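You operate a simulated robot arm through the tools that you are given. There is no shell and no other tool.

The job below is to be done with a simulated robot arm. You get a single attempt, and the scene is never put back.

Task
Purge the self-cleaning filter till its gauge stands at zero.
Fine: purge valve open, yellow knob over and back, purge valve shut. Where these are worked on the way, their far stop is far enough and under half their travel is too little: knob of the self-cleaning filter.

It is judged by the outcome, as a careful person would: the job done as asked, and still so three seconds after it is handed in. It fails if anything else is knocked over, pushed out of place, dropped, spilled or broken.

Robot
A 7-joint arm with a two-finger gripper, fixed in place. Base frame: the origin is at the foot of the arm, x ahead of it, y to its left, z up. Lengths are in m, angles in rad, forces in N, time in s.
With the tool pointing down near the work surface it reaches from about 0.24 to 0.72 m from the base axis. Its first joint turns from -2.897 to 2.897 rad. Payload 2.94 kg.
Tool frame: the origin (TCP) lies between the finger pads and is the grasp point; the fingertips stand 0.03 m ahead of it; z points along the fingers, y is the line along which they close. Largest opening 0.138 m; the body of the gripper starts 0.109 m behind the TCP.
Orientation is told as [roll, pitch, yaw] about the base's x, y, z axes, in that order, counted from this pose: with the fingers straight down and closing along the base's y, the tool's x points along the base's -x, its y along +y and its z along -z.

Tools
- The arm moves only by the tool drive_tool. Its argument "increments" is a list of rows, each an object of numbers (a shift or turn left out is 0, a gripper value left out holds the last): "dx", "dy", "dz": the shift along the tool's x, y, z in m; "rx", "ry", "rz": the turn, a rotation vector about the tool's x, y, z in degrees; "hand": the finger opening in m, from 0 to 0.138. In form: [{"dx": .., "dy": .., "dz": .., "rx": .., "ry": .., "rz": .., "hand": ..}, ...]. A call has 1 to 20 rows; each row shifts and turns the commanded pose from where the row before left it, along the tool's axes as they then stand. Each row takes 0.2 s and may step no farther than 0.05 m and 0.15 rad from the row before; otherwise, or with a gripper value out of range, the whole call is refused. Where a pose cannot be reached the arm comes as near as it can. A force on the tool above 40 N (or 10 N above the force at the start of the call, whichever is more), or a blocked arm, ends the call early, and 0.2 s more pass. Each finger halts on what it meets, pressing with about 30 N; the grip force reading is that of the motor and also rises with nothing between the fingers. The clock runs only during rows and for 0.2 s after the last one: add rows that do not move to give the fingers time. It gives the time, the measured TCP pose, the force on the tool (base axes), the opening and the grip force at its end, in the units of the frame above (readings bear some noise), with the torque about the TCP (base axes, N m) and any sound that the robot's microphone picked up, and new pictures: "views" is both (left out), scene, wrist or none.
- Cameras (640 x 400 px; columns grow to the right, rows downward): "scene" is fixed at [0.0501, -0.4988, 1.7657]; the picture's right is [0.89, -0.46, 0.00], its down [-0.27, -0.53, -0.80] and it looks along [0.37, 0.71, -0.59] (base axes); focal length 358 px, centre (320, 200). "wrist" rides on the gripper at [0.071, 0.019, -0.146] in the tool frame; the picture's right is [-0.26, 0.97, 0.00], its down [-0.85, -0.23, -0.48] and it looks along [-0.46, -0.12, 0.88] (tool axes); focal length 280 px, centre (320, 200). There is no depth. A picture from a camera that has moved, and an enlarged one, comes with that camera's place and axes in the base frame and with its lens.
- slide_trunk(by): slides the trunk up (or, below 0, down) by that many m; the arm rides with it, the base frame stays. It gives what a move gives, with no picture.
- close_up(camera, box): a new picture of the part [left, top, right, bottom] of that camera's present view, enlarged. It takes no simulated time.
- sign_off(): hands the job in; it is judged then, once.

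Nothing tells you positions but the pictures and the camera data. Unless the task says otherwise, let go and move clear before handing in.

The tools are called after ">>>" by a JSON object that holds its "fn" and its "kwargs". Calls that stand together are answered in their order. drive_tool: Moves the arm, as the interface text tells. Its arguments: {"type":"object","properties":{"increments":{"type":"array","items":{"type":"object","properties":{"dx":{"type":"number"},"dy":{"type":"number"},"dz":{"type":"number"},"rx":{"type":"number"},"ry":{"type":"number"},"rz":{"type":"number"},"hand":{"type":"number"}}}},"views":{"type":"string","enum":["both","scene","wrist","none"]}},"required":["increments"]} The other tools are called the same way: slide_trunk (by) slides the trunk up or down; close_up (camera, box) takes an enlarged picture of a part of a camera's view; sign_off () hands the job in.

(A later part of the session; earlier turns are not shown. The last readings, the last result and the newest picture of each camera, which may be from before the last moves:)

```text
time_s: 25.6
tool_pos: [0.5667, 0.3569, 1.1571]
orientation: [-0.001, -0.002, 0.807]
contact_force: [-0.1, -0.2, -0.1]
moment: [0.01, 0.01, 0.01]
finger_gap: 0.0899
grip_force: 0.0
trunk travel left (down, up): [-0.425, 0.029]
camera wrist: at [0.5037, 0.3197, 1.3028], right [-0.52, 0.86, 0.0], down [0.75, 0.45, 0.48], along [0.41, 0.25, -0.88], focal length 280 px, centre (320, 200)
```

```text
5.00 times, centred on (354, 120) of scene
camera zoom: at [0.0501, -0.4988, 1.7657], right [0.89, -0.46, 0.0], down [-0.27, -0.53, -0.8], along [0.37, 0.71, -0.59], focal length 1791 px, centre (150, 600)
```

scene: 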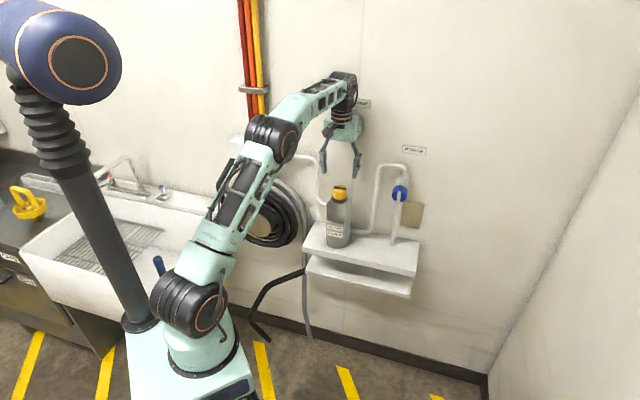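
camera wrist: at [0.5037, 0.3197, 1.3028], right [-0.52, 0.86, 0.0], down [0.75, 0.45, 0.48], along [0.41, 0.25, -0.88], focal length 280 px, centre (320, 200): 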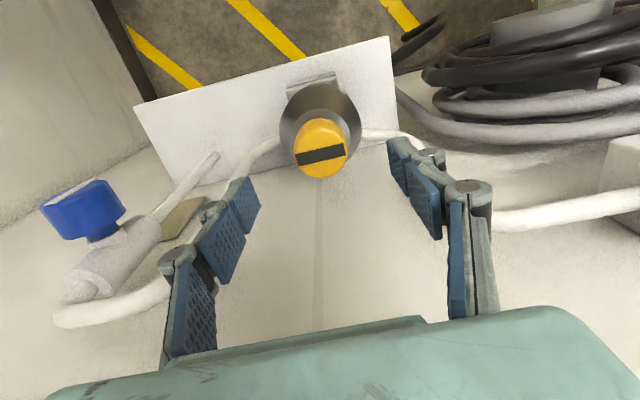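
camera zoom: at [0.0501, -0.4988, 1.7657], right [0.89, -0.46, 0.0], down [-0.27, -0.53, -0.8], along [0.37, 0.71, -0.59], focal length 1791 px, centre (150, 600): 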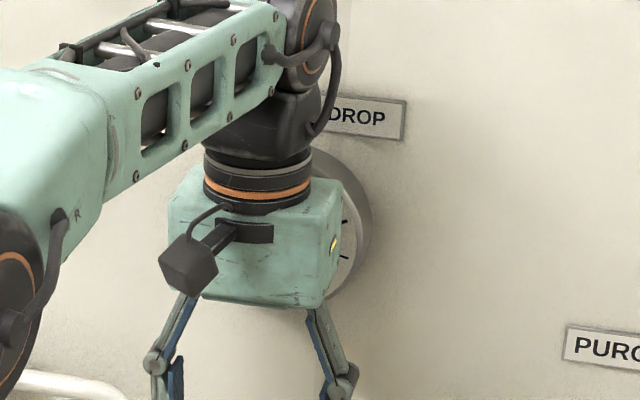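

Two wrist views agree that the knob centre is (0.570, 0.361) and its top is at z≈1.076, so I need to shift about 5 mm toward the wall. The gauge face is about 7 cm from the knob axis, so I'll keep the twist to within about ±45° of this heading. I'll correct the position and descend with the fingers open.

>>> {"fn": "drive_tool", "kwargs": {"increments": [{"dx": -0.0054, "dy": -0.0008}, {"dz": 0.016}, {"dz": 0.016}, {"dz": 0.015}, {"dz": 0.015}, {"dz": 0.013}, {}], "views": "both"}}

>>> {"fn": "close_up", "kwargs": {"camera": "wrist", "box": [200, 110, 440, 260]}}

>>> {"fn": "close_up", "kwargs": {"camera": "scene", "box": [280, 100, 424, 250]}}

```text
time_s: 27.2
tool_pos: [0.5706, 0.3608, 1.0814]
orientation: [-0.002, -0.002, 0.809]
contact_force: [0.4, -0.3, 0.1]
moment: [-0.02, 0.02, 0.03]
finger_gap: 0.0903
grip_force: 0.1
trunk travel left (down, up): [-0.425, 0.029]
camera wrist: at [0.5076, 0.3231, 1.2278], right [-0.52, 0.86, 0.0], down [0.75, 0.45, 0.48], along [0.41, 0.25, -0.88], focal length 280 px, centre (320, 200)
```

scene: 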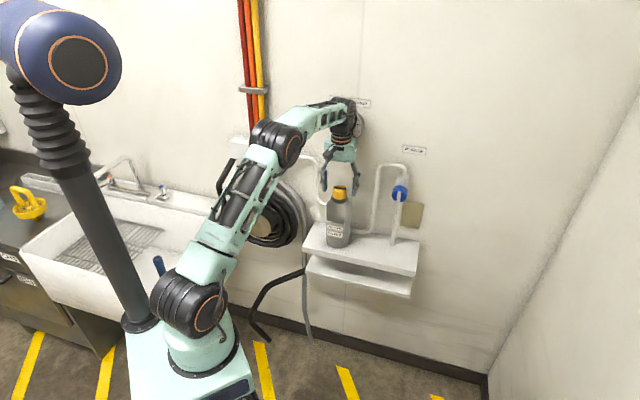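
wrist: 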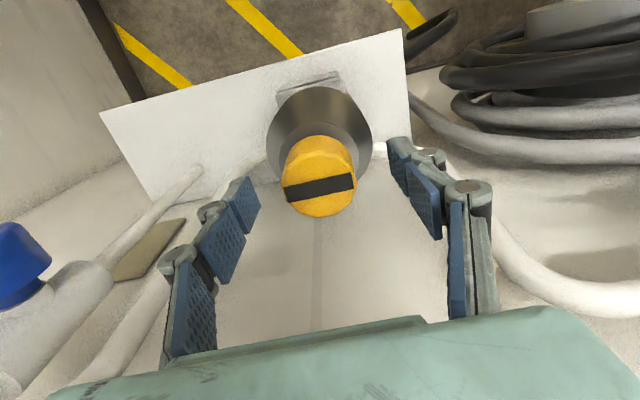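

```text
2.67 times, centred on (320, 185) of wrist
camera zoom: at [0.5076, 0.3231, 1.2278], right [-0.52, 0.86, 0.0], down [0.75, 0.45, 0.48], along [0.41, 0.25, -0.88], focal length 748 px, centre (320, 240)
```

zoom: 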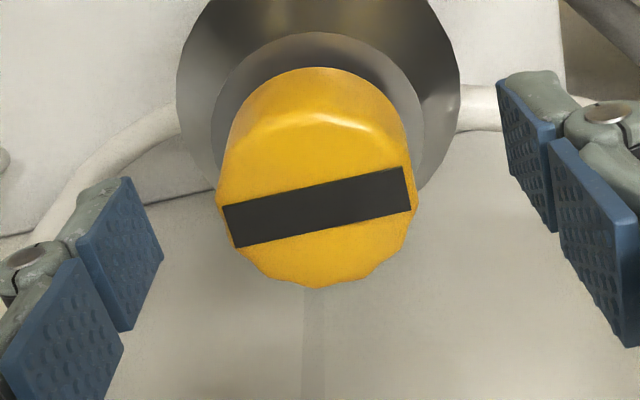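

```text
2.67 times, centred on (352, 175) of scene
camera zoom: at [0.0501, -0.4988, 1.7657], right [0.89, -0.46, 0.0], down [-0.27, -0.53, -0.8], along [0.37, 0.71, -0.59], focal length 955 px, centre (235, 267)
```

zoom: 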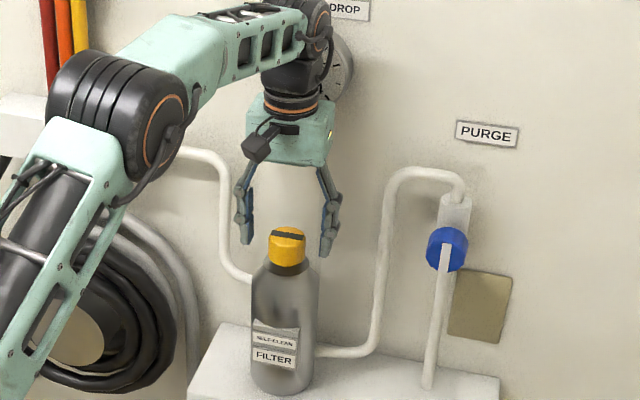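

The knob is centred between the fingers, with the fingertips about 2.5 cm down its sides. Closing on it.

>>> {"fn": "drive_tool", "kwargs": {"increments": [{"hand": 0.03}, {}, {}, {}, {}], "views": "wrist"}}

```text
time_s: 28.4
tool_pos: [0.572, 0.3603, 1.0818]
orientation: [-0.003, -0.002, 0.807]
contact_force: [3.1, -3.3, 0.6]
moment: [-0.21, -0.21, 0.03]
finger_gap: 0.0473
grip_force: 44.8
trunk travel left (down, up): [-0.425, 0.029]
camera wrist: at [0.5083, 0.3224, 1.2278], right [-0.52, 0.86, 0.0], down [0.75, 0.45, 0.48], along [0.41, 0.24, -0.88], focal length 280 px, centre (320, 200)
```

wrist: 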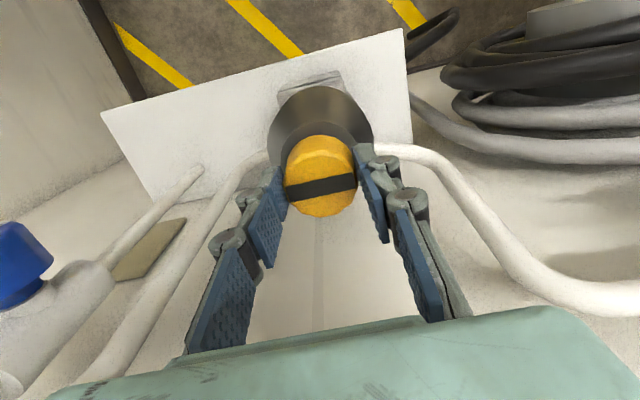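

It is gripped with a gap of 47 mm. I'll try a gentle twist counter-clockwise as seen from above and watch the torque.

>>> {"fn": "drive_tool", "kwargs": {"increments": [{"rz": -4}, {"rz": -4}, {}], "views": "wrist"}}

>>> {"fn": "close_up", "kwargs": {"camera": "wrist", "box": [200, 110, 440, 260]}}

```text
time_s: 29.2
tool_pos: [0.5712, 0.359, 1.0818]
orientation: [-0.004, -0.001, 0.949]
contact_force: [6.5, -2.6, 3.0]
moment: [-0.26, -0.08, -0.02]
finger_gap: 0.0471
grip_force: 45.4
trunk travel left (down, up): [-0.425, 0.029]
camera wrist: at [0.5143, 0.3137, 1.2278], right [-0.63, 0.78, 0.0], down [0.68, 0.56, 0.48], along [0.37, 0.3, -0.88], focal length 280 px, centre (320, 200)
```

wrist: 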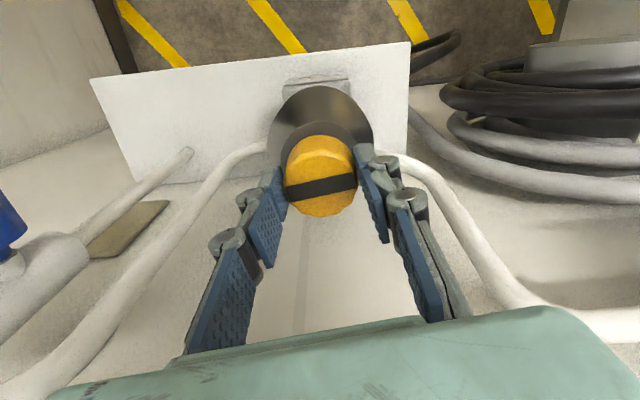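

```text
2.67 times, centred on (320, 185) of wrist
camera zoom: at [0.5143, 0.3137, 1.2278], right [-0.63, 0.78, 0.0], down [0.68, 0.56, 0.48], along [0.37, 0.3, -0.88], focal length 748 px, centre (320, 240)
```

zoom: 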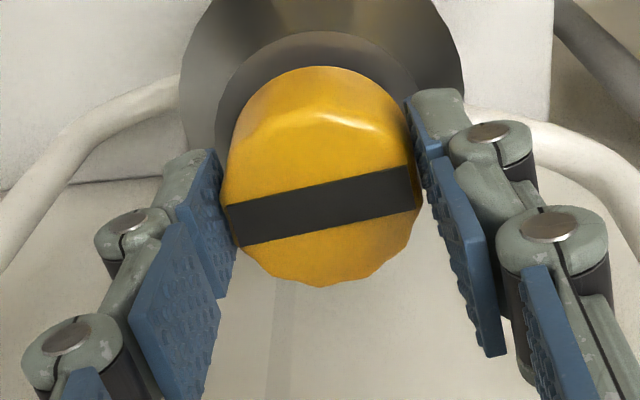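

The knob follows freely counter-clockwise. I'll bring it back to its start, release, and re-grip with the hand turned to the far side of the allowed range so a full stroke fits in one grip.

>>> {"fn": "drive_tool", "kwargs": {"increments": [{"rz": 4}, {"rz": 4}, {"rz": 2}, {}], "views": "none"}}

```text
time_s: 30.2
tool_pos: [0.5717, 0.3603, 1.0821]
orientation: [-0.002, -0.002, 0.772]
contact_force: [6.6, -2.3, 3.6]
moment: [-0.07, -0.24, 0.87]
finger_gap: 0.0471
grip_force: 45.1
trunk travel left (down, up): [-0.425, 0.029]
```

Clockwise is blocked by its stop (torque rose to 0.9 N·m), so "over" means counter-clockwise. I'll relieve the torque, open the fingers, and turn the hand clockwise about 42° to set up for the full stroke.

>>> {"fn": "drive_tool", "kwargs": {"increments": [{"rz": -2}, {"hand": 0.075}, {}, {}, {"rz": 7}, {"rz": 7}, {"rz": 7}, {"rz": 7}, {"rz": 7}, {"rz": 7}, {}], "views": "both"}}

>>> {"fn": "close_up", "kwargs": {"camera": "wrist", "box": [200, 110, 440, 260]}}

>>> {"fn": "close_up", "kwargs": {"camera": "scene", "box": [280, 70, 424, 220]}}

```text
time_s: 32.6
tool_pos: [0.5714, 0.359, 1.082]
orientation: [-0.002, -0.003, 0.074]
contact_force: [0.3, -1.1, -0.1]
moment: [-0.03, 0.01, 0.0]
finger_gap: 0.0749
grip_force: 0.2
trunk travel left (down, up): [-0.425, 0.029]
camera wrist: at [0.4986, 0.3745, 1.2275], right [0.19, 0.98, 0.0], down [0.86, -0.17, 0.48], along [0.47, -0.09, -0.88], focal length 280 px, centre (320, 200)
```

scene: 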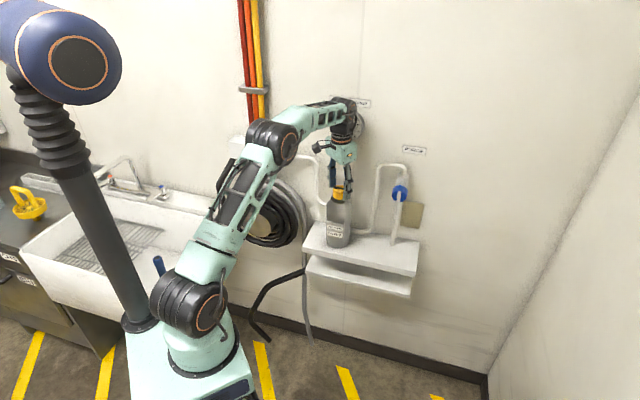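
wrist: 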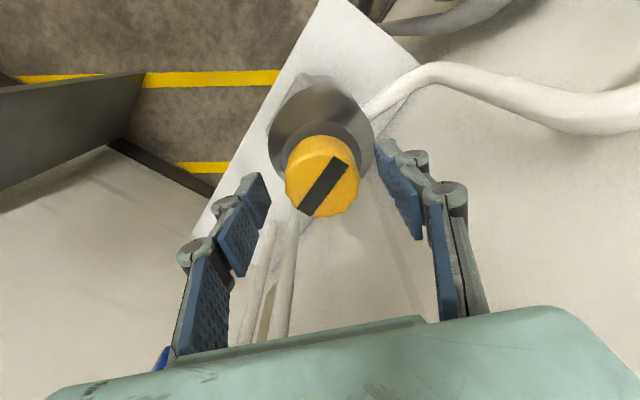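

```text
2.67 times, centred on (320, 185) of wrist
camera zoom: at [0.4986, 0.3745, 1.2275], right [0.19, 0.98, 0.0], down [0.86, -0.17, 0.48], along [0.47, -0.09, -0.88], focal length 748 px, centre (320, 240)
```

zoom: 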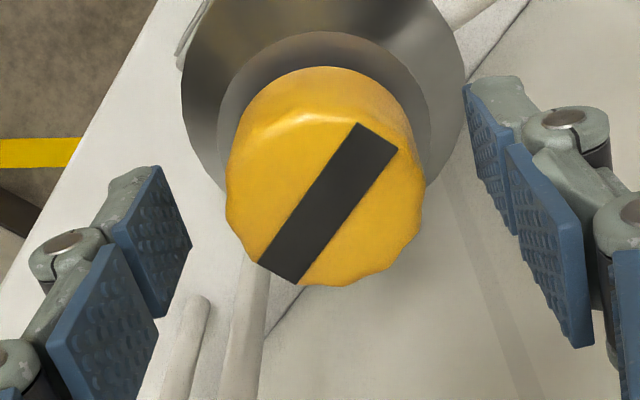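

```text
2.67 times, centred on (352, 145) of scene
camera zoom: at [0.0501, -0.4988, 1.7657], right [0.89, -0.46, 0.0], down [-0.27, -0.53, -0.8], along [0.37, 0.71, -0.59], focal length 955 px, centre (235, 347)
```

zoom: 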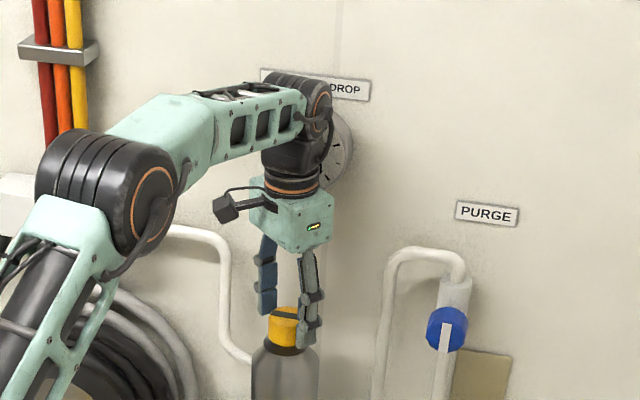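

The hand is turned and the knob is still centred to within about 1.5 mm. I'll correct that, grip, and turn counter-clockwise in stages.

>>> {"fn": "drive_tool", "kwargs": {"increments": [{"dy": 0.0015, "hand": 0.03}, {}, {}, {}, {"rz": -5}, {"rz": -5}, {"rz": -5}, {"rz": -5}, {"rz": -5}, {"rz": -5}, {"rz": -5}, {"rz": -5}, {"rz": -5}, {}], "views": "both"}}

>>> {"fn": "close_up", "kwargs": {"camera": "scene", "box": [280, 70, 424, 220]}}

```text
time_s: 35.6
tool_pos: [0.5705, 0.3596, 1.081]
orientation: [-0.002, 0.0, 0.86]
contact_force: [4.4, -10.9, -2.2]
moment: [-0.25, -0.46, -0.04]
finger_gap: 0.0471
grip_force: 45.6
trunk travel left (down, up): [-0.425, 0.029]
camera wrist: at [0.5105, 0.319, 1.2276], right [-0.56, 0.83, 0.0], down [0.73, 0.49, 0.48], along [0.4, 0.27, -0.88], focal length 280 px, centre (320, 200)
```

scene: 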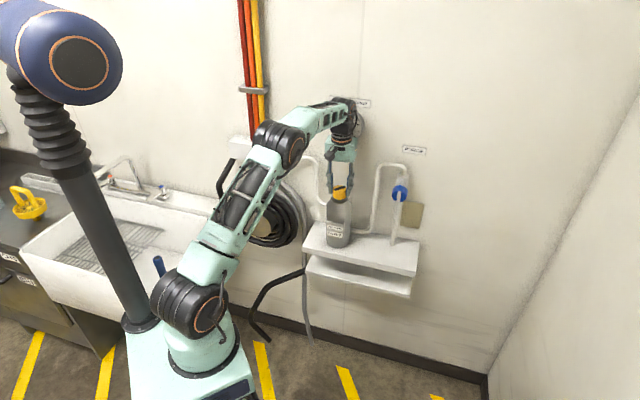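
wrist: 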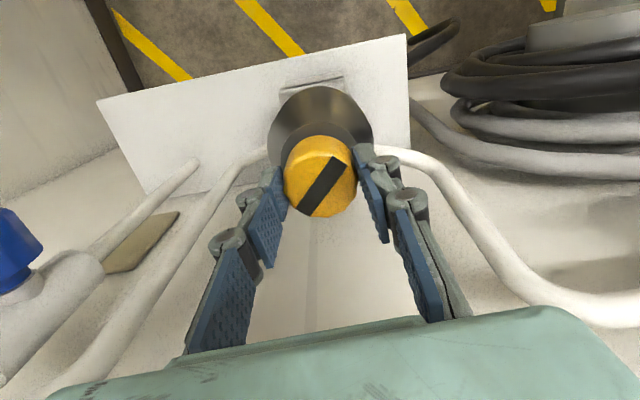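

```text
2.67 times, centred on (352, 145) of scene
camera zoom: at [0.0501, -0.4988, 1.7657], right [0.89, -0.46, 0.0], down [-0.27, -0.53, -0.8], along [0.37, 0.71, -0.59], focal length 955 px, centre (235, 347)
```

zoom: 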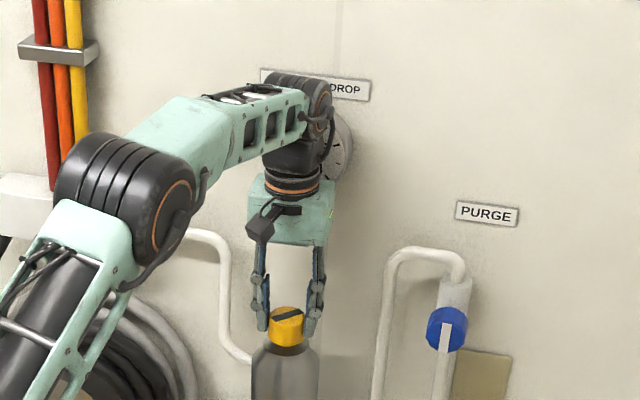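

The knob is 45° over and still moving freely. Continuing the turn toward 90°.

>>> {"fn": "drive_tool", "kwargs": {"increments": [{"rz": -5, "dy": -0.0005}, {"rz": -5, "dy": -0.0005}, {"rz": -5}, {"rz": -5}, {"rz": -5}, {"rz": -5}, {"rz": -5}, {"rz": -5}, {}], "views": "both"}}

>>> {"fn": "close_up", "kwargs": {"camera": "scene", "box": [280, 70, 424, 220]}}

```text
time_s: 37.6
tool_pos: [0.5716, 0.3592, 1.0824]
orientation: [-0.001, 0.001, 1.558]
contact_force: [4.5, -11.3, -1.4]
moment: [-0.16, -0.06, 0.01]
finger_gap: 0.0472
grip_force: 45.0
trunk travel left (down, up): [-0.425, 0.029]
camera wrist: at [0.5522, 0.289, 1.2277], right [-0.96, 0.27, 0.0], down [0.24, 0.85, 0.48], along [0.13, 0.46, -0.88], focal length 280 px, centre (320, 200)
```

scene: 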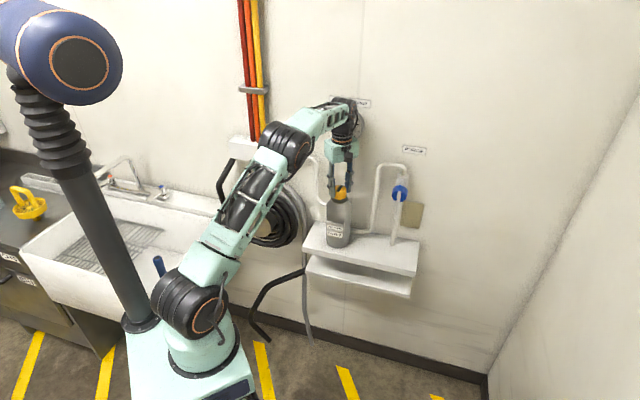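
wrist: 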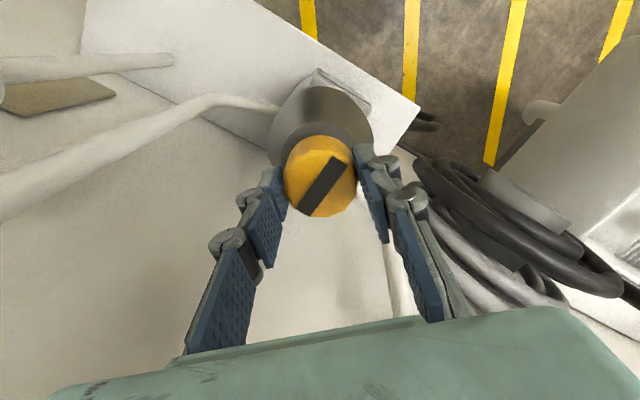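

```text
2.67 times, centred on (352, 145) of scene
camera zoom: at [0.0501, -0.4988, 1.7657], right [0.89, -0.46, 0.0], down [-0.27, -0.53, -0.8], along [0.37, 0.71, -0.59], focal length 955 px, centre (235, 347)
```

zoom: 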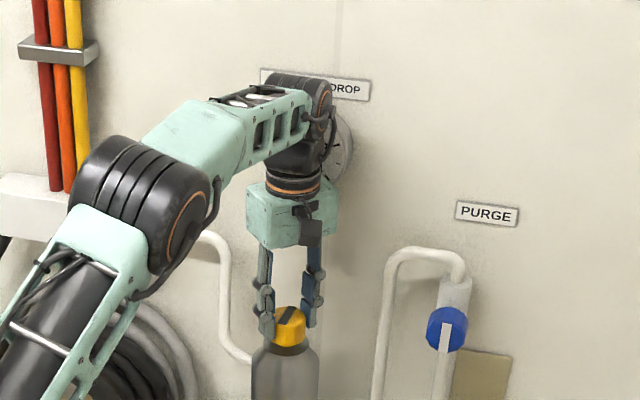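

It has turned 85° with no stop felt yet. I'll go on in small steps and check the torque.

>>> {"fn": "drive_tool", "kwargs": {"increments": [{"rz": -2.5}, {"rz": -2.5}, {}], "views": "none"}}

```text
time_s: 38.4
tool_pos: [0.5733, 0.3592, 1.0816]
orientation: [-0.003, 0.0, 1.646]
contact_force: [7.1, -10.6, -1.2]
moment: [-0.33, -0.24, -0.02]
finger_gap: 0.0471
grip_force: 45.1
trunk travel left (down, up): [-0.425, 0.029]
```

It is 90° over with still no stop, so the travel is longer than that. I'll release, turn the hand back clockwise about 90°, and re-grip to continue.

>>> {"fn": "drive_tool", "kwargs": {"increments": [{"hand": 0.075}, {}, {}, {"rz": 8}, {"rz": 8}, {"rz": 8}, {"rz": 8}, {"rz": 8}, {"rz": 8}, {"rz": 8}, {"rz": 8}, {"rz": 8}, {"rz": 8}, {"rz": 8}, {}], "views": "both"}}

>>> {"fn": "close_up", "kwargs": {"camera": "wrist", "box": [200, 110, 440, 260]}}

```text
time_s: 41.6
tool_pos: [0.5715, 0.3609, 1.0815]
orientation: [0.0, -0.001, 0.109]
contact_force: [-0.7, 0.1, 0.9]
moment: [0.01, -0.01, 0.01]
finger_gap: 0.0749
grip_force: 0.0
trunk travel left (down, up): [-0.425, 0.029]
camera wrist: at [0.4985, 0.3729, 1.2274], right [0.16, 0.99, 0.0], down [0.87, -0.14, 0.48], along [0.47, -0.08, -0.88], focal length 280 px, centre (320, 200)
```

scene: 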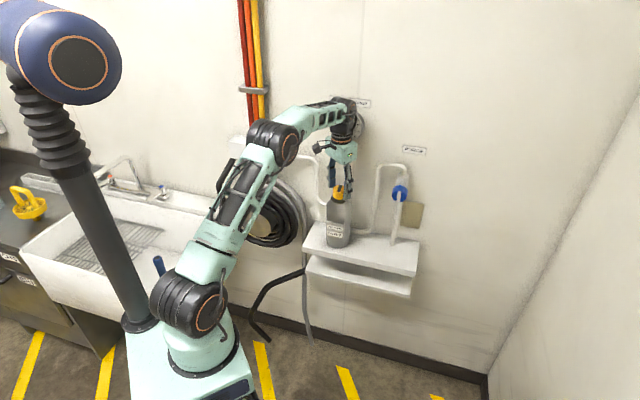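
wrist: 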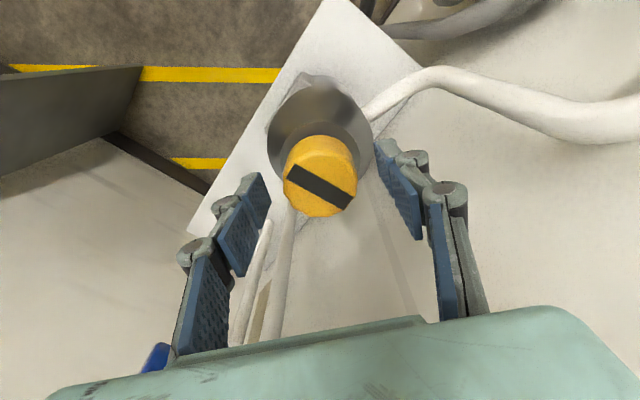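

```text
2.67 times, centred on (320, 185) of wrist
camera zoom: at [0.4985, 0.3729, 1.2274], right [0.16, 0.99, 0.0], down [0.87, -0.14, 0.48], along [0.47, -0.08, -0.88], focal length 748 px, centre (320, 240)
```

zoom: 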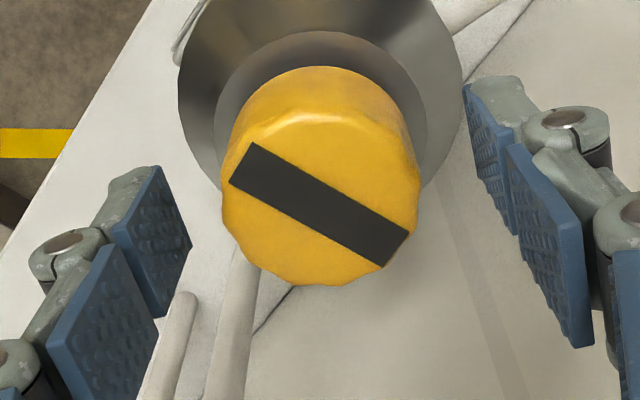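

The knob stayed at 90° over and is well centred. Gripping again and continuing counter-clockwise.

>>> {"fn": "drive_tool", "kwargs": {"increments": [{"hand": 0.03}, {}, {}, {}, {"rz": -5}, {"rz": -5}, {"rz": -5}, {"rz": -5}, {}], "views": "none"}}

```text
time_s: 43.6
tool_pos: [0.5717, 0.3608, 1.0808]
orientation: [-0.002, -0.001, 0.459]
contact_force: [-1.5, -4.3, -0.9]
moment: [0.0, -0.15, -0.02]
finger_gap: 0.047
grip_force: 44.9
trunk travel left (down, up): [-0.425, 0.029]
```

The knob is at about 110° and still free. Continuing.

>>> {"fn": "drive_tool", "kwargs": {"increments": [{"rz": -4}, {"rz": -4}, {"rz": -4}, {}], "views": "none"}}

```text
time_s: 44.6
tool_pos: [0.5714, 0.3613, 1.082]
orientation: [-0.001, -0.003, 0.669]
contact_force: [1.5, -2.4, -0.5]
moment: [0.1, -0.05, -0.97]
finger_gap: 0.0472
grip_force: 44.5
trunk travel left (down, up): [-0.425, 0.029]
```

Torque rose to about 1 N·m, so this is the far stop, at about 120° of travel. Let me confirm it in the pictures.

>>> {"fn": "close_up", "kwargs": {"camera": "wrist", "box": [200, 110, 440, 260]}}

>>> {"fn": "close_up", "kwargs": {"camera": "scene", "box": [280, 70, 424, 220]}}

```text
2.67 times, centred on (320, 185) of wrist
camera zoom: at [0.5042, 0.332, 1.2273], right [-0.39, 0.92, 0.0], down [0.81, 0.35, 0.48], along [0.44, 0.19, -0.88], focal length 748 px, centre (320, 240)
```

zoom: 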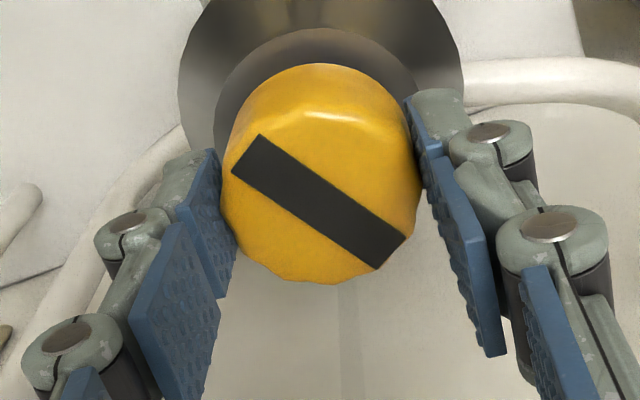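

```text
2.67 times, centred on (352, 145) of scene
camera zoom: at [0.0501, -0.4988, 1.7657], right [0.89, -0.46, 0.0], down [-0.27, -0.53, -0.8], along [0.37, 0.71, -0.59], focal length 955 px, centre (235, 347)
```

zoom: 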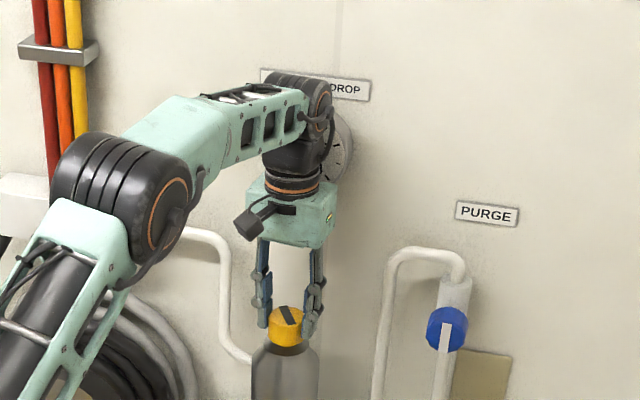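

The stripe has slipped slightly against the fingers, which confirms the knob is at its far stop. Now the way back: clockwise 35° in this grip, then release and turn the hand around for the rest.

>>> {"fn": "drive_tool", "kwargs": {"increments": [{"rz": 5}, {"rz": 5}, {"rz": 5}, {"rz": 5}, {"rz": 5}, {"rz": 5}, {"rz": 5}, {}], "views": "none"}}

>>> {"fn": "close_up", "kwargs": {"camera": "wrist", "box": [200, 110, 440, 260]}}

```text
time_s: 46.4
tool_pos: [0.5712, 0.3602, 1.0811]
orientation: [0.0, 0.0, 0.058]
contact_force: [4.9, -2.6, -0.4]
moment: [-0.16, -0.07, 0.01]
finger_gap: 0.0471
grip_force: 45.1
trunk travel left (down, up): [-0.425, 0.029]
```

```text
2.67 times, centred on (320, 185) of wrist
camera zoom: at [0.4998, 0.3765, 1.2273], right [0.21, 0.98, 0.0], down [0.86, -0.18, 0.48], along [0.47, -0.1, -0.88], focal length 748 px, centre (320, 240)
```

zoom: 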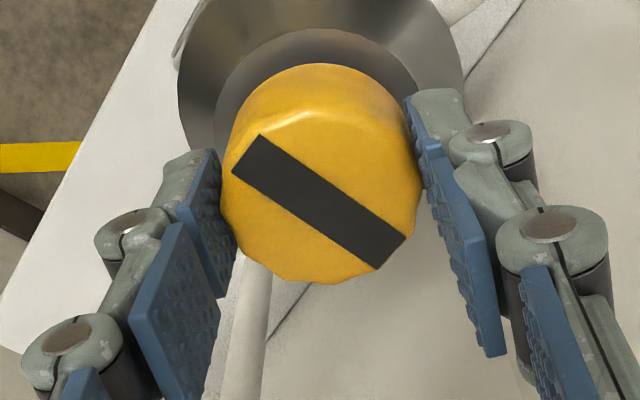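

Moving back clockwise works. Now I'll release, turn the hand counter-clockwise about 88°, and re-grip for the remaining clockwise turn.

>>> {"fn": "drive_tool", "kwargs": {"increments": [{"hand": 0.075}, {}, {}, {"rz": -8}, {"rz": -8}, {"rz": -8}, {"rz": -8}, {"rz": -8}, {"rz": -8}, {"rz": -8}, {"rz": -8}, {"rz": -8}, {"rz": -8}, {"rz": -8}, {}], "views": "both"}}

>>> {"fn": "close_up", "kwargs": {"camera": "wrist", "box": [200, 110, 440, 260]}}

```text
time_s: 49.6
tool_pos: [0.5722, 0.361, 1.0818]
orientation: [-0.001, 0.002, 1.596]
contact_force: [0.3, -0.1, -0.2]
moment: [-0.02, -0.01, 0.03]
finger_gap: 0.0754
grip_force: 0.0
trunk travel left (down, up): [-0.425, 0.029]
camera wrist: at [0.5538, 0.2902, 1.2275], right [-0.97, 0.24, 0.0], down [0.21, 0.85, 0.48], along [0.12, 0.46, -0.88], focal length 280 px, centre (320, 200)
```

scene: 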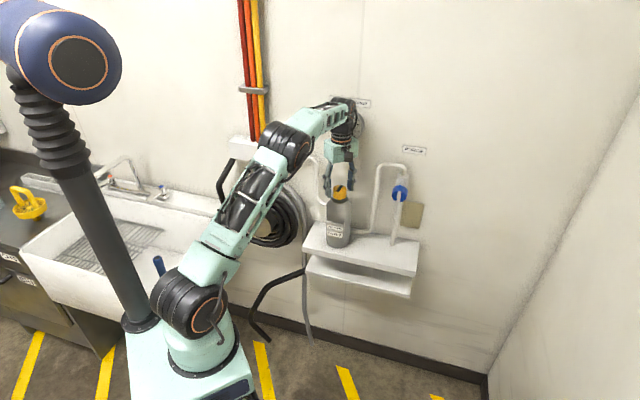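
wrist: 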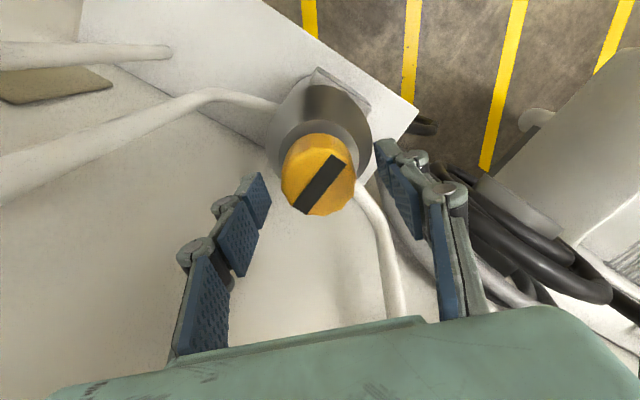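

```text
2.67 times, centred on (320, 185) of wrist
camera zoom: at [0.5538, 0.2902, 1.2275], right [-0.97, 0.24, 0.0], down [0.21, 0.85, 0.48], along [0.12, 0.46, -0.88], focal length 748 px, centre (320, 240)
```

zoom: 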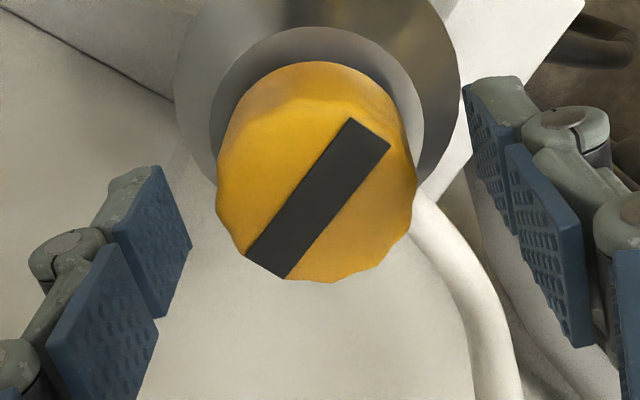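

The knob is centred to within 2 mm. I'll nudge the hand, grip, and turn clockwise about 80°, then feel for the home stop.

>>> {"fn": "drive_tool", "kwargs": {"increments": [{"dx": -0.0015, "hand": 0.03}, {}, {}, {}, {"rz": 5}, {"rz": 5}, {"rz": 5}, {"rz": 5}, {"rz": 5}, {"rz": 5}, {"rz": 5}, {"rz": 5}, {"rz": 5}, {"rz": 5}, {"rz": 5}, {"rz": 5}, {"rz": 5}, {"rz": 5}, {"rz": 5}, {}], "views": "both"}}

```text
time_s: 53.8
tool_pos: [0.5734, 0.3615, 1.0813]
orientation: [-0.002, -0.003, 0.283]
contact_force: [21.2, -3.3, 11.8]
moment: [-0.24, -0.62, 0.0]
finger_gap: 0.047
grip_force: 44.8
trunk travel left (down, up): [-0.425, 0.029]
camera wrist: at [0.4997, 0.3603, 1.2274], right [-0.02, 1.0, 0.0], down [0.88, 0.02, 0.48], along [0.48, 0.01, -0.88], focal length 280 px, centre (320, 200)
```

scene: 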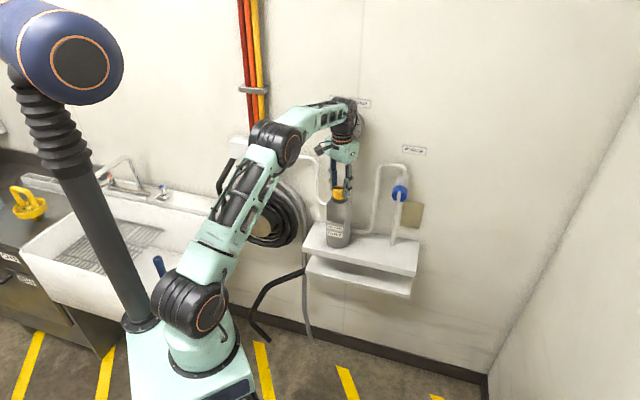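
wrist: 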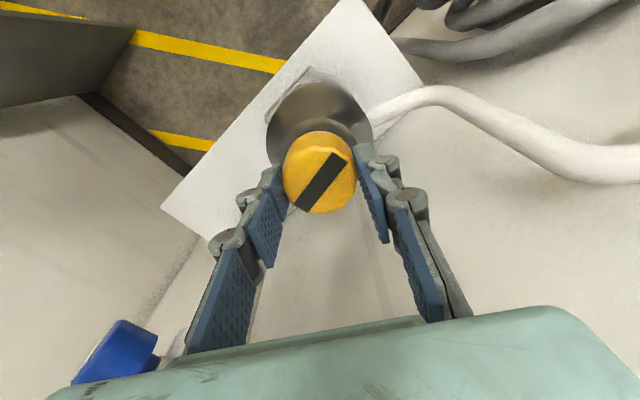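

A sideways force of 21 N has built up from a small misalignment. I'll ease the hand about 2 mm in the direction it is being pushed while finishing the last few degrees.

>>> {"fn": "drive_tool", "kwargs": {"increments": [{"dx": -0.002}, {"rz": 4}, {}], "views": "none"}}

```text
time_s: 54.6
tool_pos: [0.574, 0.3614, 1.0802]
orientation: [-0.002, -0.001, 0.213]
contact_force: [12.4, -7.8, 12.2]
moment: [-0.23, -0.32, -0.02]
finger_gap: 0.0471
grip_force: 44.7
trunk travel left (down, up): [-0.425, 0.029]
```

>>> {"fn": "drive_tool", "kwargs": {"increments": [{"dx": -0.0015}, {"rz": 3}, {"rz": 3}, {}], "views": "none"}}

>>> {"fn": "close_up", "kwargs": {"camera": "wrist", "box": [200, 110, 440, 260]}}

```text
time_s: 55.6
tool_pos: [0.5731, 0.3615, 1.0819]
orientation: [-0.001, 0.0, 0.107]
contact_force: [0.4, -13.7, 5.0]
moment: [-0.73, 0.13, 0.02]
finger_gap: 0.0472
grip_force: 44.4
trunk travel left (down, up): [-0.425, 0.029]
```

```text
2.67 times, centred on (320, 185) of wrist
camera zoom: at [0.5014, 0.3729, 1.2277], right [0.16, 0.99, 0.0], down [0.87, -0.14, 0.48], along [0.47, -0.08, -0.88], focal length 748 px, centre (320, 240)
```

zoom: 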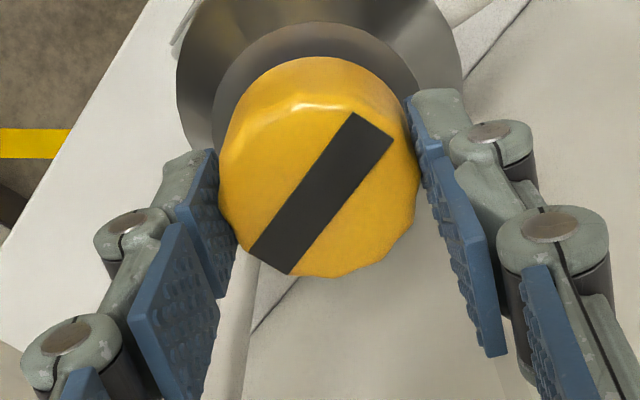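

The stripe is within about 2° of its starting angle. I'll turn a few more degrees to seat it on the home stop.

>>> {"fn": "drive_tool", "kwargs": {"increments": [{"dy": -0.001, "rz": 2}, {"rz": 2}, {}], "views": "none"}}

```text
time_s: 56.4
tool_pos: [0.5753, 0.361, 1.0807]
orientation: [-0.001, 0.0, 0.04]
contact_force: [-0.5, -11.3, 0.3]
moment: [-0.11, 0.06, 0.46]
finger_gap: 0.0471
grip_force: 45.4
trunk travel left (down, up): [-0.425, 0.029]
```

>>> {"fn": "drive_tool", "kwargs": {"increments": [{"rz": 2}, {}], "views": "none"}}

>>> {"fn": "close_up", "kwargs": {"camera": "wrist", "box": [200, 110, 440, 260]}}

```text
time_s: 57.0
tool_pos: [0.5744, 0.361, 1.0809]
orientation: [0.0, -0.002, 0.004]
contact_force: [0.4, -10.5, -0.7]
moment: [-0.16, 0.0, 0.7]
finger_gap: 0.0469
grip_force: 45.2
trunk travel left (down, up): [-0.425, 0.029]
```

```text
2.67 times, centred on (320, 185) of wrist
camera zoom: at [0.504, 0.3802, 1.2275], right [0.26, 0.97, 0.0], down [0.85, -0.23, 0.48], along [0.46, -0.12, -0.88], focal length 748 px, centre (320, 240)
```

zoom: 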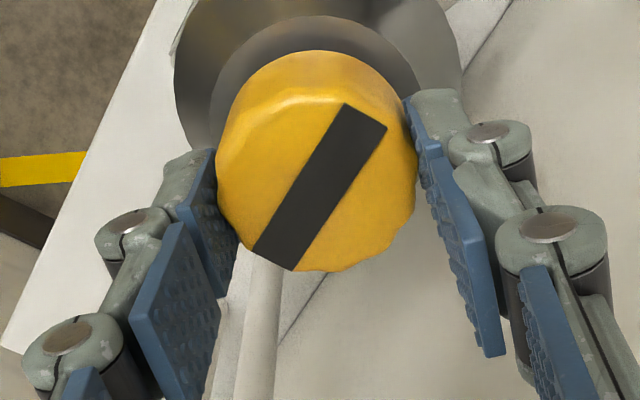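

The knob is firmly back on its home stop (torque 0.7 N·m). I'll release it, lift clear, and move aside so the scene camera can see the gauge.

>>> {"fn": "drive_tool", "kwargs": {"increments": [{"rz": -2}, {"hand": 0.09}, {}, {}, {"dz": -0.04}, {"dz": -0.04}, {"dx": 0.04, "dy": -0.02}, {"dx": 0.04, "dy": -0.02}, {"dx": 0.04, "dy": -0.02}, {"dx": 0.03}, {}], "views": "both"}}

>>> {"fn": "close_up", "kwargs": {"camera": "scene", "box": [300, 80, 420, 165]}}

>>> {"fn": "close_up", "kwargs": {"camera": "scene", "box": [310, 170, 430, 245]}}

```text
time_s: 59.4
tool_pos: [0.4265, 0.2966, 1.1599]
orientation: [0.0, -0.004, 0.039]
contact_force: [-0.8, 1.1, 0.3]
moment: [-0.05, 0.01, 0.04]
finger_gap: 0.0898
grip_force: 0.0
trunk travel left (down, up): [-0.425, 0.029]
camera wrist: at [0.3555, 0.3133, 1.3069], right [0.22, 0.97, 0.0], down [0.86, -0.2, 0.48], along [0.47, -0.11, -0.88], focal length 280 px, centre (320, 200)
```

scene: 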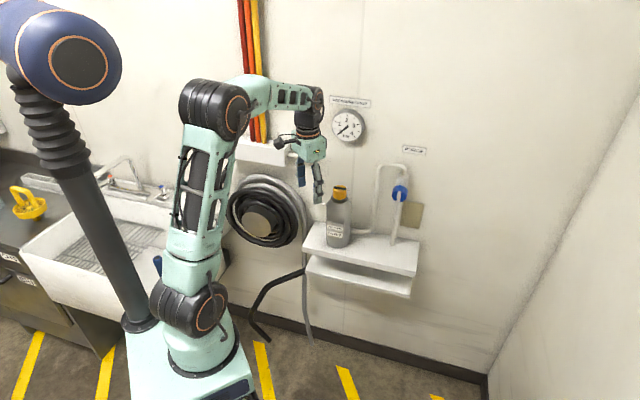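
wrist: 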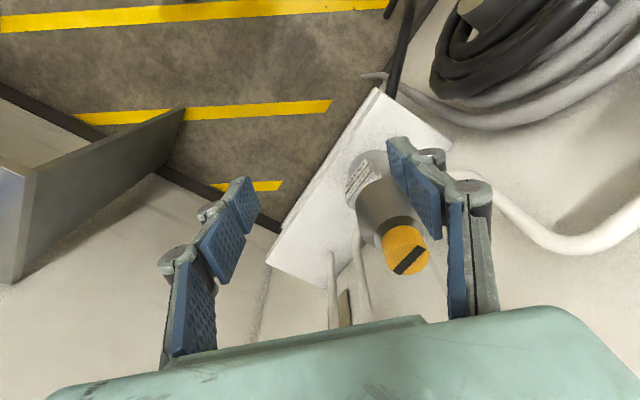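

```text
4.71 times, centred on (360, 122) of scene
camera zoom: at [0.0501, -0.4988, 1.7657], right [0.89, -0.46, 0.0], down [-0.27, -0.53, -0.8], along [0.37, 0.71, -0.59], focal length 1685 px, centre (132, 565)
```

zoom: 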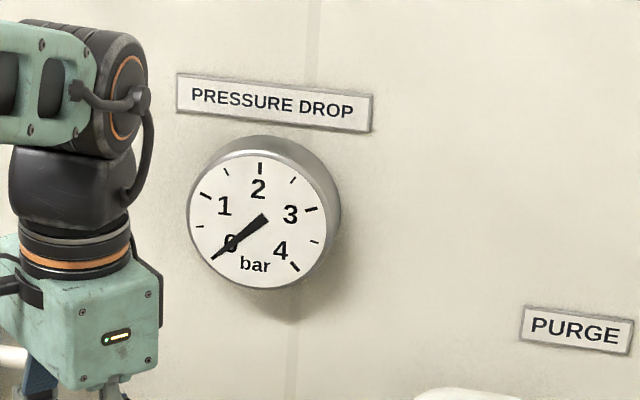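

```text
5.33 times, centred on (370, 208) of scene
camera zoom: at [0.0501, -0.4988, 1.7657], right [0.89, -0.46, 0.0], down [-0.27, -0.53, -0.8], along [0.37, 0.71, -0.59], focal length 1910 px, centre (53, 160)
```

zoom: 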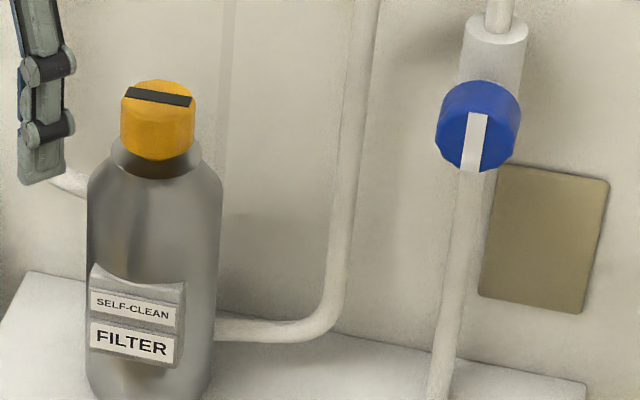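

The gauge now stands at 0, and the yellow knob's stripe is back at its original angle. What's left is to shut the purge valve. I'll turn the hand parallel to the wall and move back across to the point in front of the valve.

>>> {"fn": "drive_tool", "kwargs": {"increments": [{"rz": -7.2}, {"rz": -7.2}, {"rz": -7.2}, {"rz": -7.2}, {"rz": -7.2}, {"rz": -7.2}, {"dy": -0.043}, {"dy": -0.043}, {"dy": -0.043}, {"dy": -0.043}, {"dy": -0.043}, {"dy": -0.043}, {"dz": 0.025, "hand": 0.085}, {"dz": 0.025}, {}], "views": "scene"}}

```text
time_s: 62.6
tool_pos: [0.6106, 0.1158, 1.1131]
orientation: [-0.002, -0.003, 0.795]
contact_force: [-0.3, -0.1, 0.3]
moment: [0.0, 0.01, 0.03]
finger_gap: 0.0849
grip_force: 0.0
trunk travel left (down, up): [-0.425, 0.029]
```

scene: 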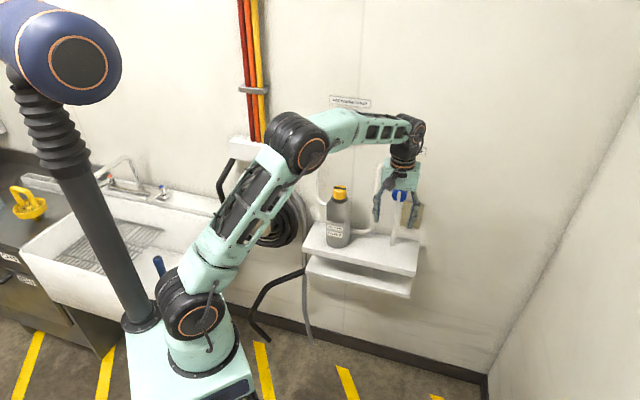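

The hand is in place in front of the valve. Tilting it back up to horizontal, facing the purge knob.

>>> {"fn": "drive_tool", "kwargs": {"increments": [{"ry": -8.2}, {"ry": -8.2}, {"ry": -8.2}, {"ry": -8.2}, {"ry": -8.2}, {"ry": -8.2}, {"ry": -8.2}, {"ry": -8.2}, {"ry": -8.2}, {"ry": -8.2}, {"ry": -8.0}, {}, {}], "views": "both"}}

>>> {"fn": "close_up", "kwargs": {"camera": "wrist", "box": [240, 80, 400, 180]}}

```text
time_s: 65.4
tool_pos: [0.6108, 0.1159, 1.1131]
orientation: [-2.101, -1.568, 2.894]
contact_force: [-0.2, -0.7, -0.4]
moment: [-0.01, -0.04, -0.03]
finger_gap: 0.0851
grip_force: 0.1
trunk travel left (down, up): [-0.425, 0.029]
camera wrist: at [0.4957, 0.0254, 1.0411], right [-0.69, 0.68, 0.26], down [-0.17, -0.5, 0.85], along [0.7, 0.54, 0.46], focal length 280 px, centre (320, 200)
```

scene: 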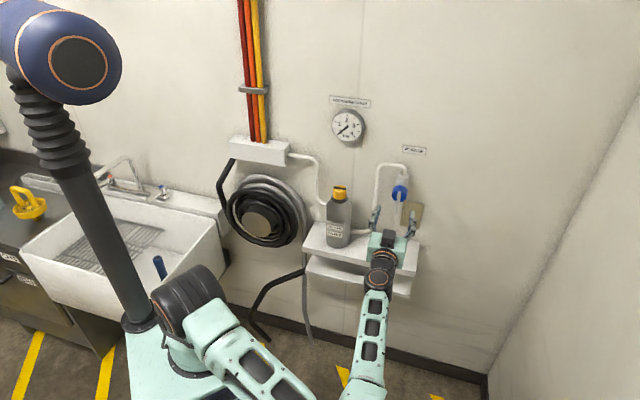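
wrist: 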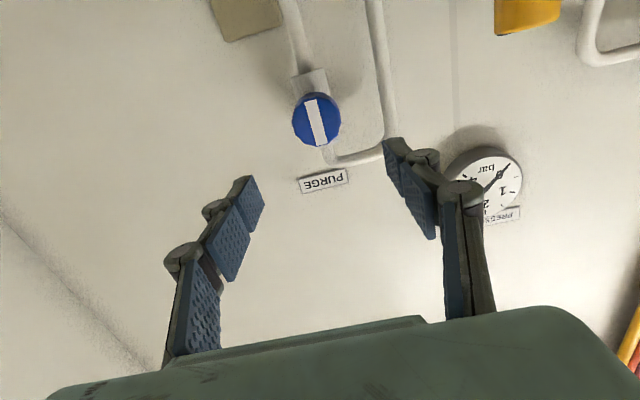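

```text
4.00 times, centred on (320, 130) of wrist
camera zoom: at [0.4957, 0.0254, 1.0411], right [-0.69, 0.68, 0.26], down [-0.17, -0.5, 0.85], along [0.7, 0.54, 0.46], focal length 1122 px, centre (320, 480)
```

zoom: 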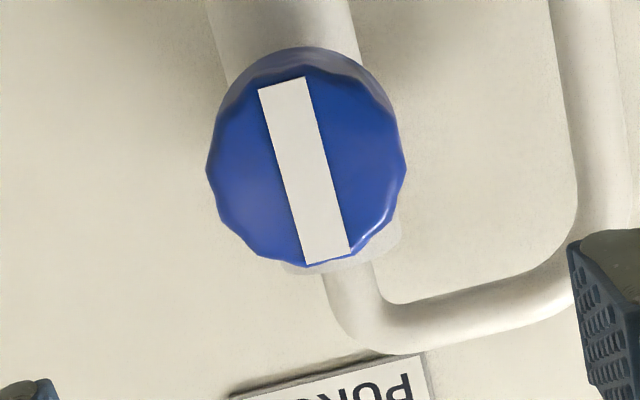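

The hand faces the valve again, with the gauge still at 0 and the valve's stripe vertical. The valve axis is 12.5 mm below the tool axis and the face is about 0.119 m ahead. I'll correct that and move half-way in.

>>> {"fn": "drive_tool", "kwargs": {"increments": [{"dx": 0.0125, "dy": -0.0005}, {"dz": 0.02}, {"dz": 0.02}, {"dz": 0.02}, {}], "views": "both"}}

>>> {"fn": "close_up", "kwargs": {"camera": "wrist", "box": [200, 60, 440, 210]}}

```text
time_s: 66.6
tool_pos: [0.6547, 0.1588, 1.0992]
orientation: [-1.994, -1.567, 2.787]
contact_force: [0.3, -0.4, 0.2]
moment: [0.0, 0.0, -0.03]
finger_gap: 0.0851
grip_force: 0.0
trunk travel left (down, up): [-0.425, 0.029]
camera wrist: at [0.5379, 0.0682, 1.0287], right [-0.69, 0.68, 0.26], down [-0.17, -0.5, 0.85], along [0.7, 0.54, 0.46], focal length 280 px, centre (320, 200)
```

scene: 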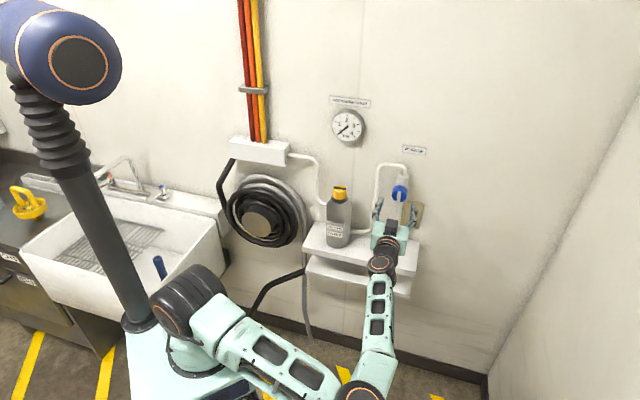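
wrist: 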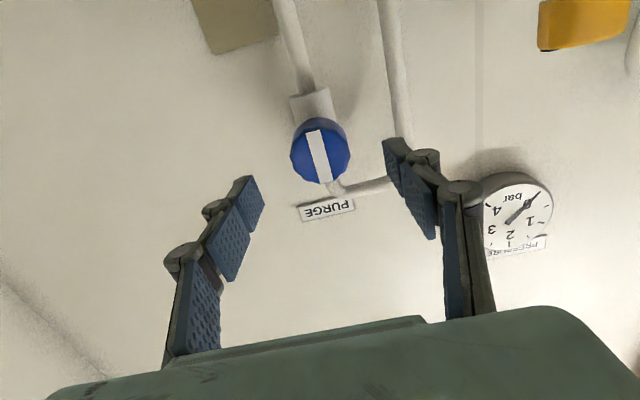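

```text
2.67 times, centred on (320, 135) of wrist
camera zoom: at [0.5379, 0.0682, 1.0287], right [-0.69, 0.68, 0.26], down [-0.17, -0.5, 0.85], along [0.7, 0.54, 0.46], focal length 748 px, centre (320, 373)
```

zoom: 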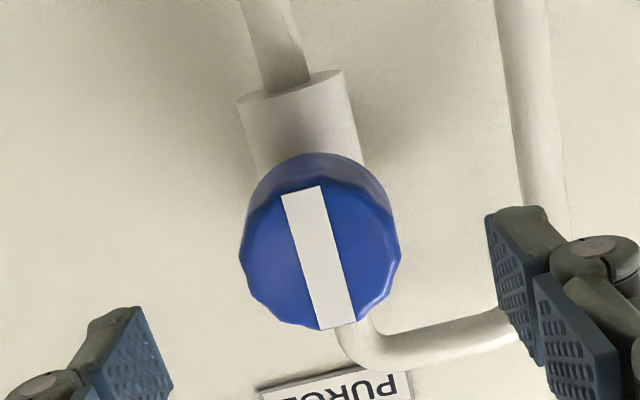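

The valve is centred on the tool axis with its face 5.8 cm ahead. I'll move in and grip the knob.

>>> {"fn": "drive_tool", "kwargs": {"increments": [{"dz": 0.014}, {"dz": 0.014}, {"dz": 0.013}, {"dz": 0.012}, {}, {"hand": 0.03}, {}, {}, {}, {}], "views": "both"}}

```text
time_s: 68.8
tool_pos: [0.6912, 0.197, 1.1005]
orientation: [-1.958, -1.569, 2.751]
contact_force: [0.6, 1.2, 1.1]
moment: [0.04, -0.04, 0.05]
finger_gap: 0.0473
grip_force: 45.7
trunk travel left (down, up): [-0.425, 0.029]
camera wrist: at [0.5755, 0.1059, 1.0286], right [-0.69, 0.68, 0.26], down [-0.17, -0.5, 0.85], along [0.7, 0.54, 0.46], focal length 280 px, centre (320, 200)
```

scene: 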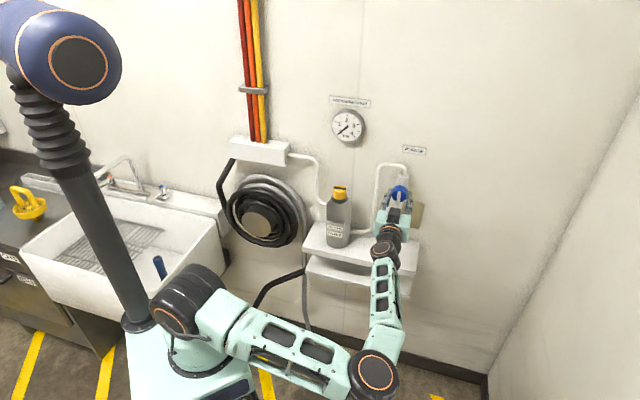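
wrist: 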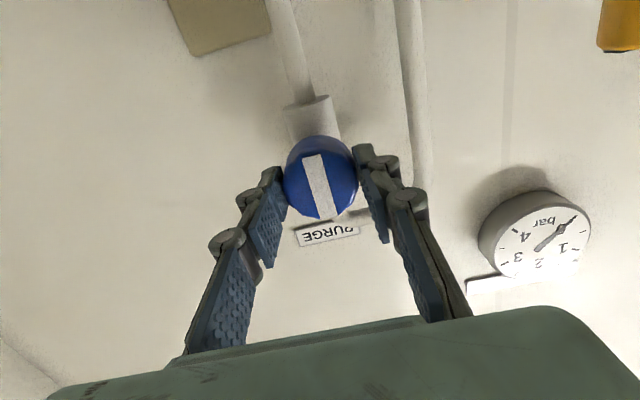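

The knob is gripped. Turning it clockwise as seen from the front to shut it, starting with 30°.

>>> {"fn": "drive_tool", "kwargs": {"increments": [{"rz": 5}, {"rz": 5}, {"rz": 5}, {"rz": 5}, {"rz": 5}, {"rz": 5}, {}], "views": "both"}}

>>> {"fn": "close_up", "kwargs": {"camera": "scene", "box": [350, 160, 446, 220]}}

```text
time_s: 70.4
tool_pos: [0.6906, 0.1977, 1.0985]
orientation: [1.572, -1.05, -0.779]
contact_force: [1.7, 3.7, 2.8]
moment: [0.06, 0.0, -0.07]
finger_gap: 0.047
grip_force: 44.9
trunk travel left (down, up): [-0.425, 0.029]
camera wrist: at [0.5517, 0.1291, 1.0478], right [-0.5, 0.49, 0.71], down [0.11, -0.78, 0.62], along [0.86, 0.39, 0.34], focal length 280 px, centre (320, 200)
```

scene: 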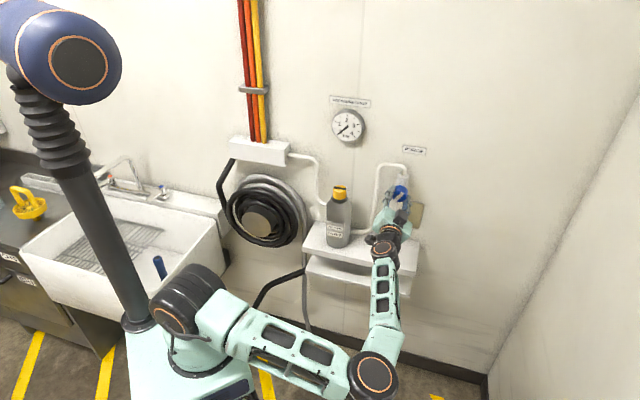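
wrist: 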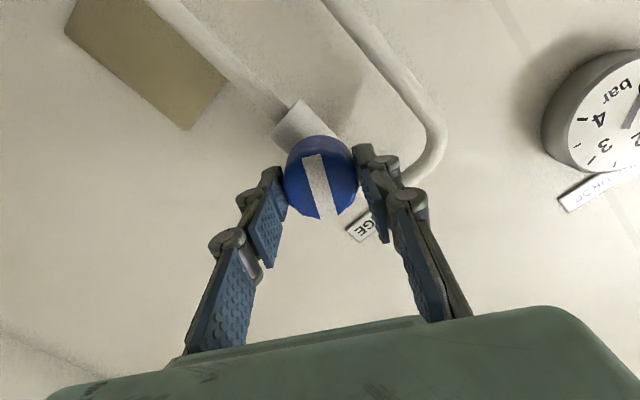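

```text
6.67 times, centred on (398, 190) of scene
camera zoom: at [0.0501, -0.4988, 1.7657], right [0.89, -0.46, 0.0], down [-0.27, -0.53, -0.8], along [0.37, 0.71, -0.59], focal length 2388 px, centre (-200, 267)
```

zoom: 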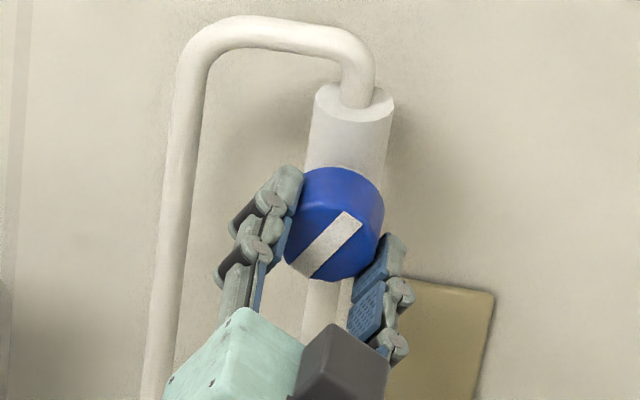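

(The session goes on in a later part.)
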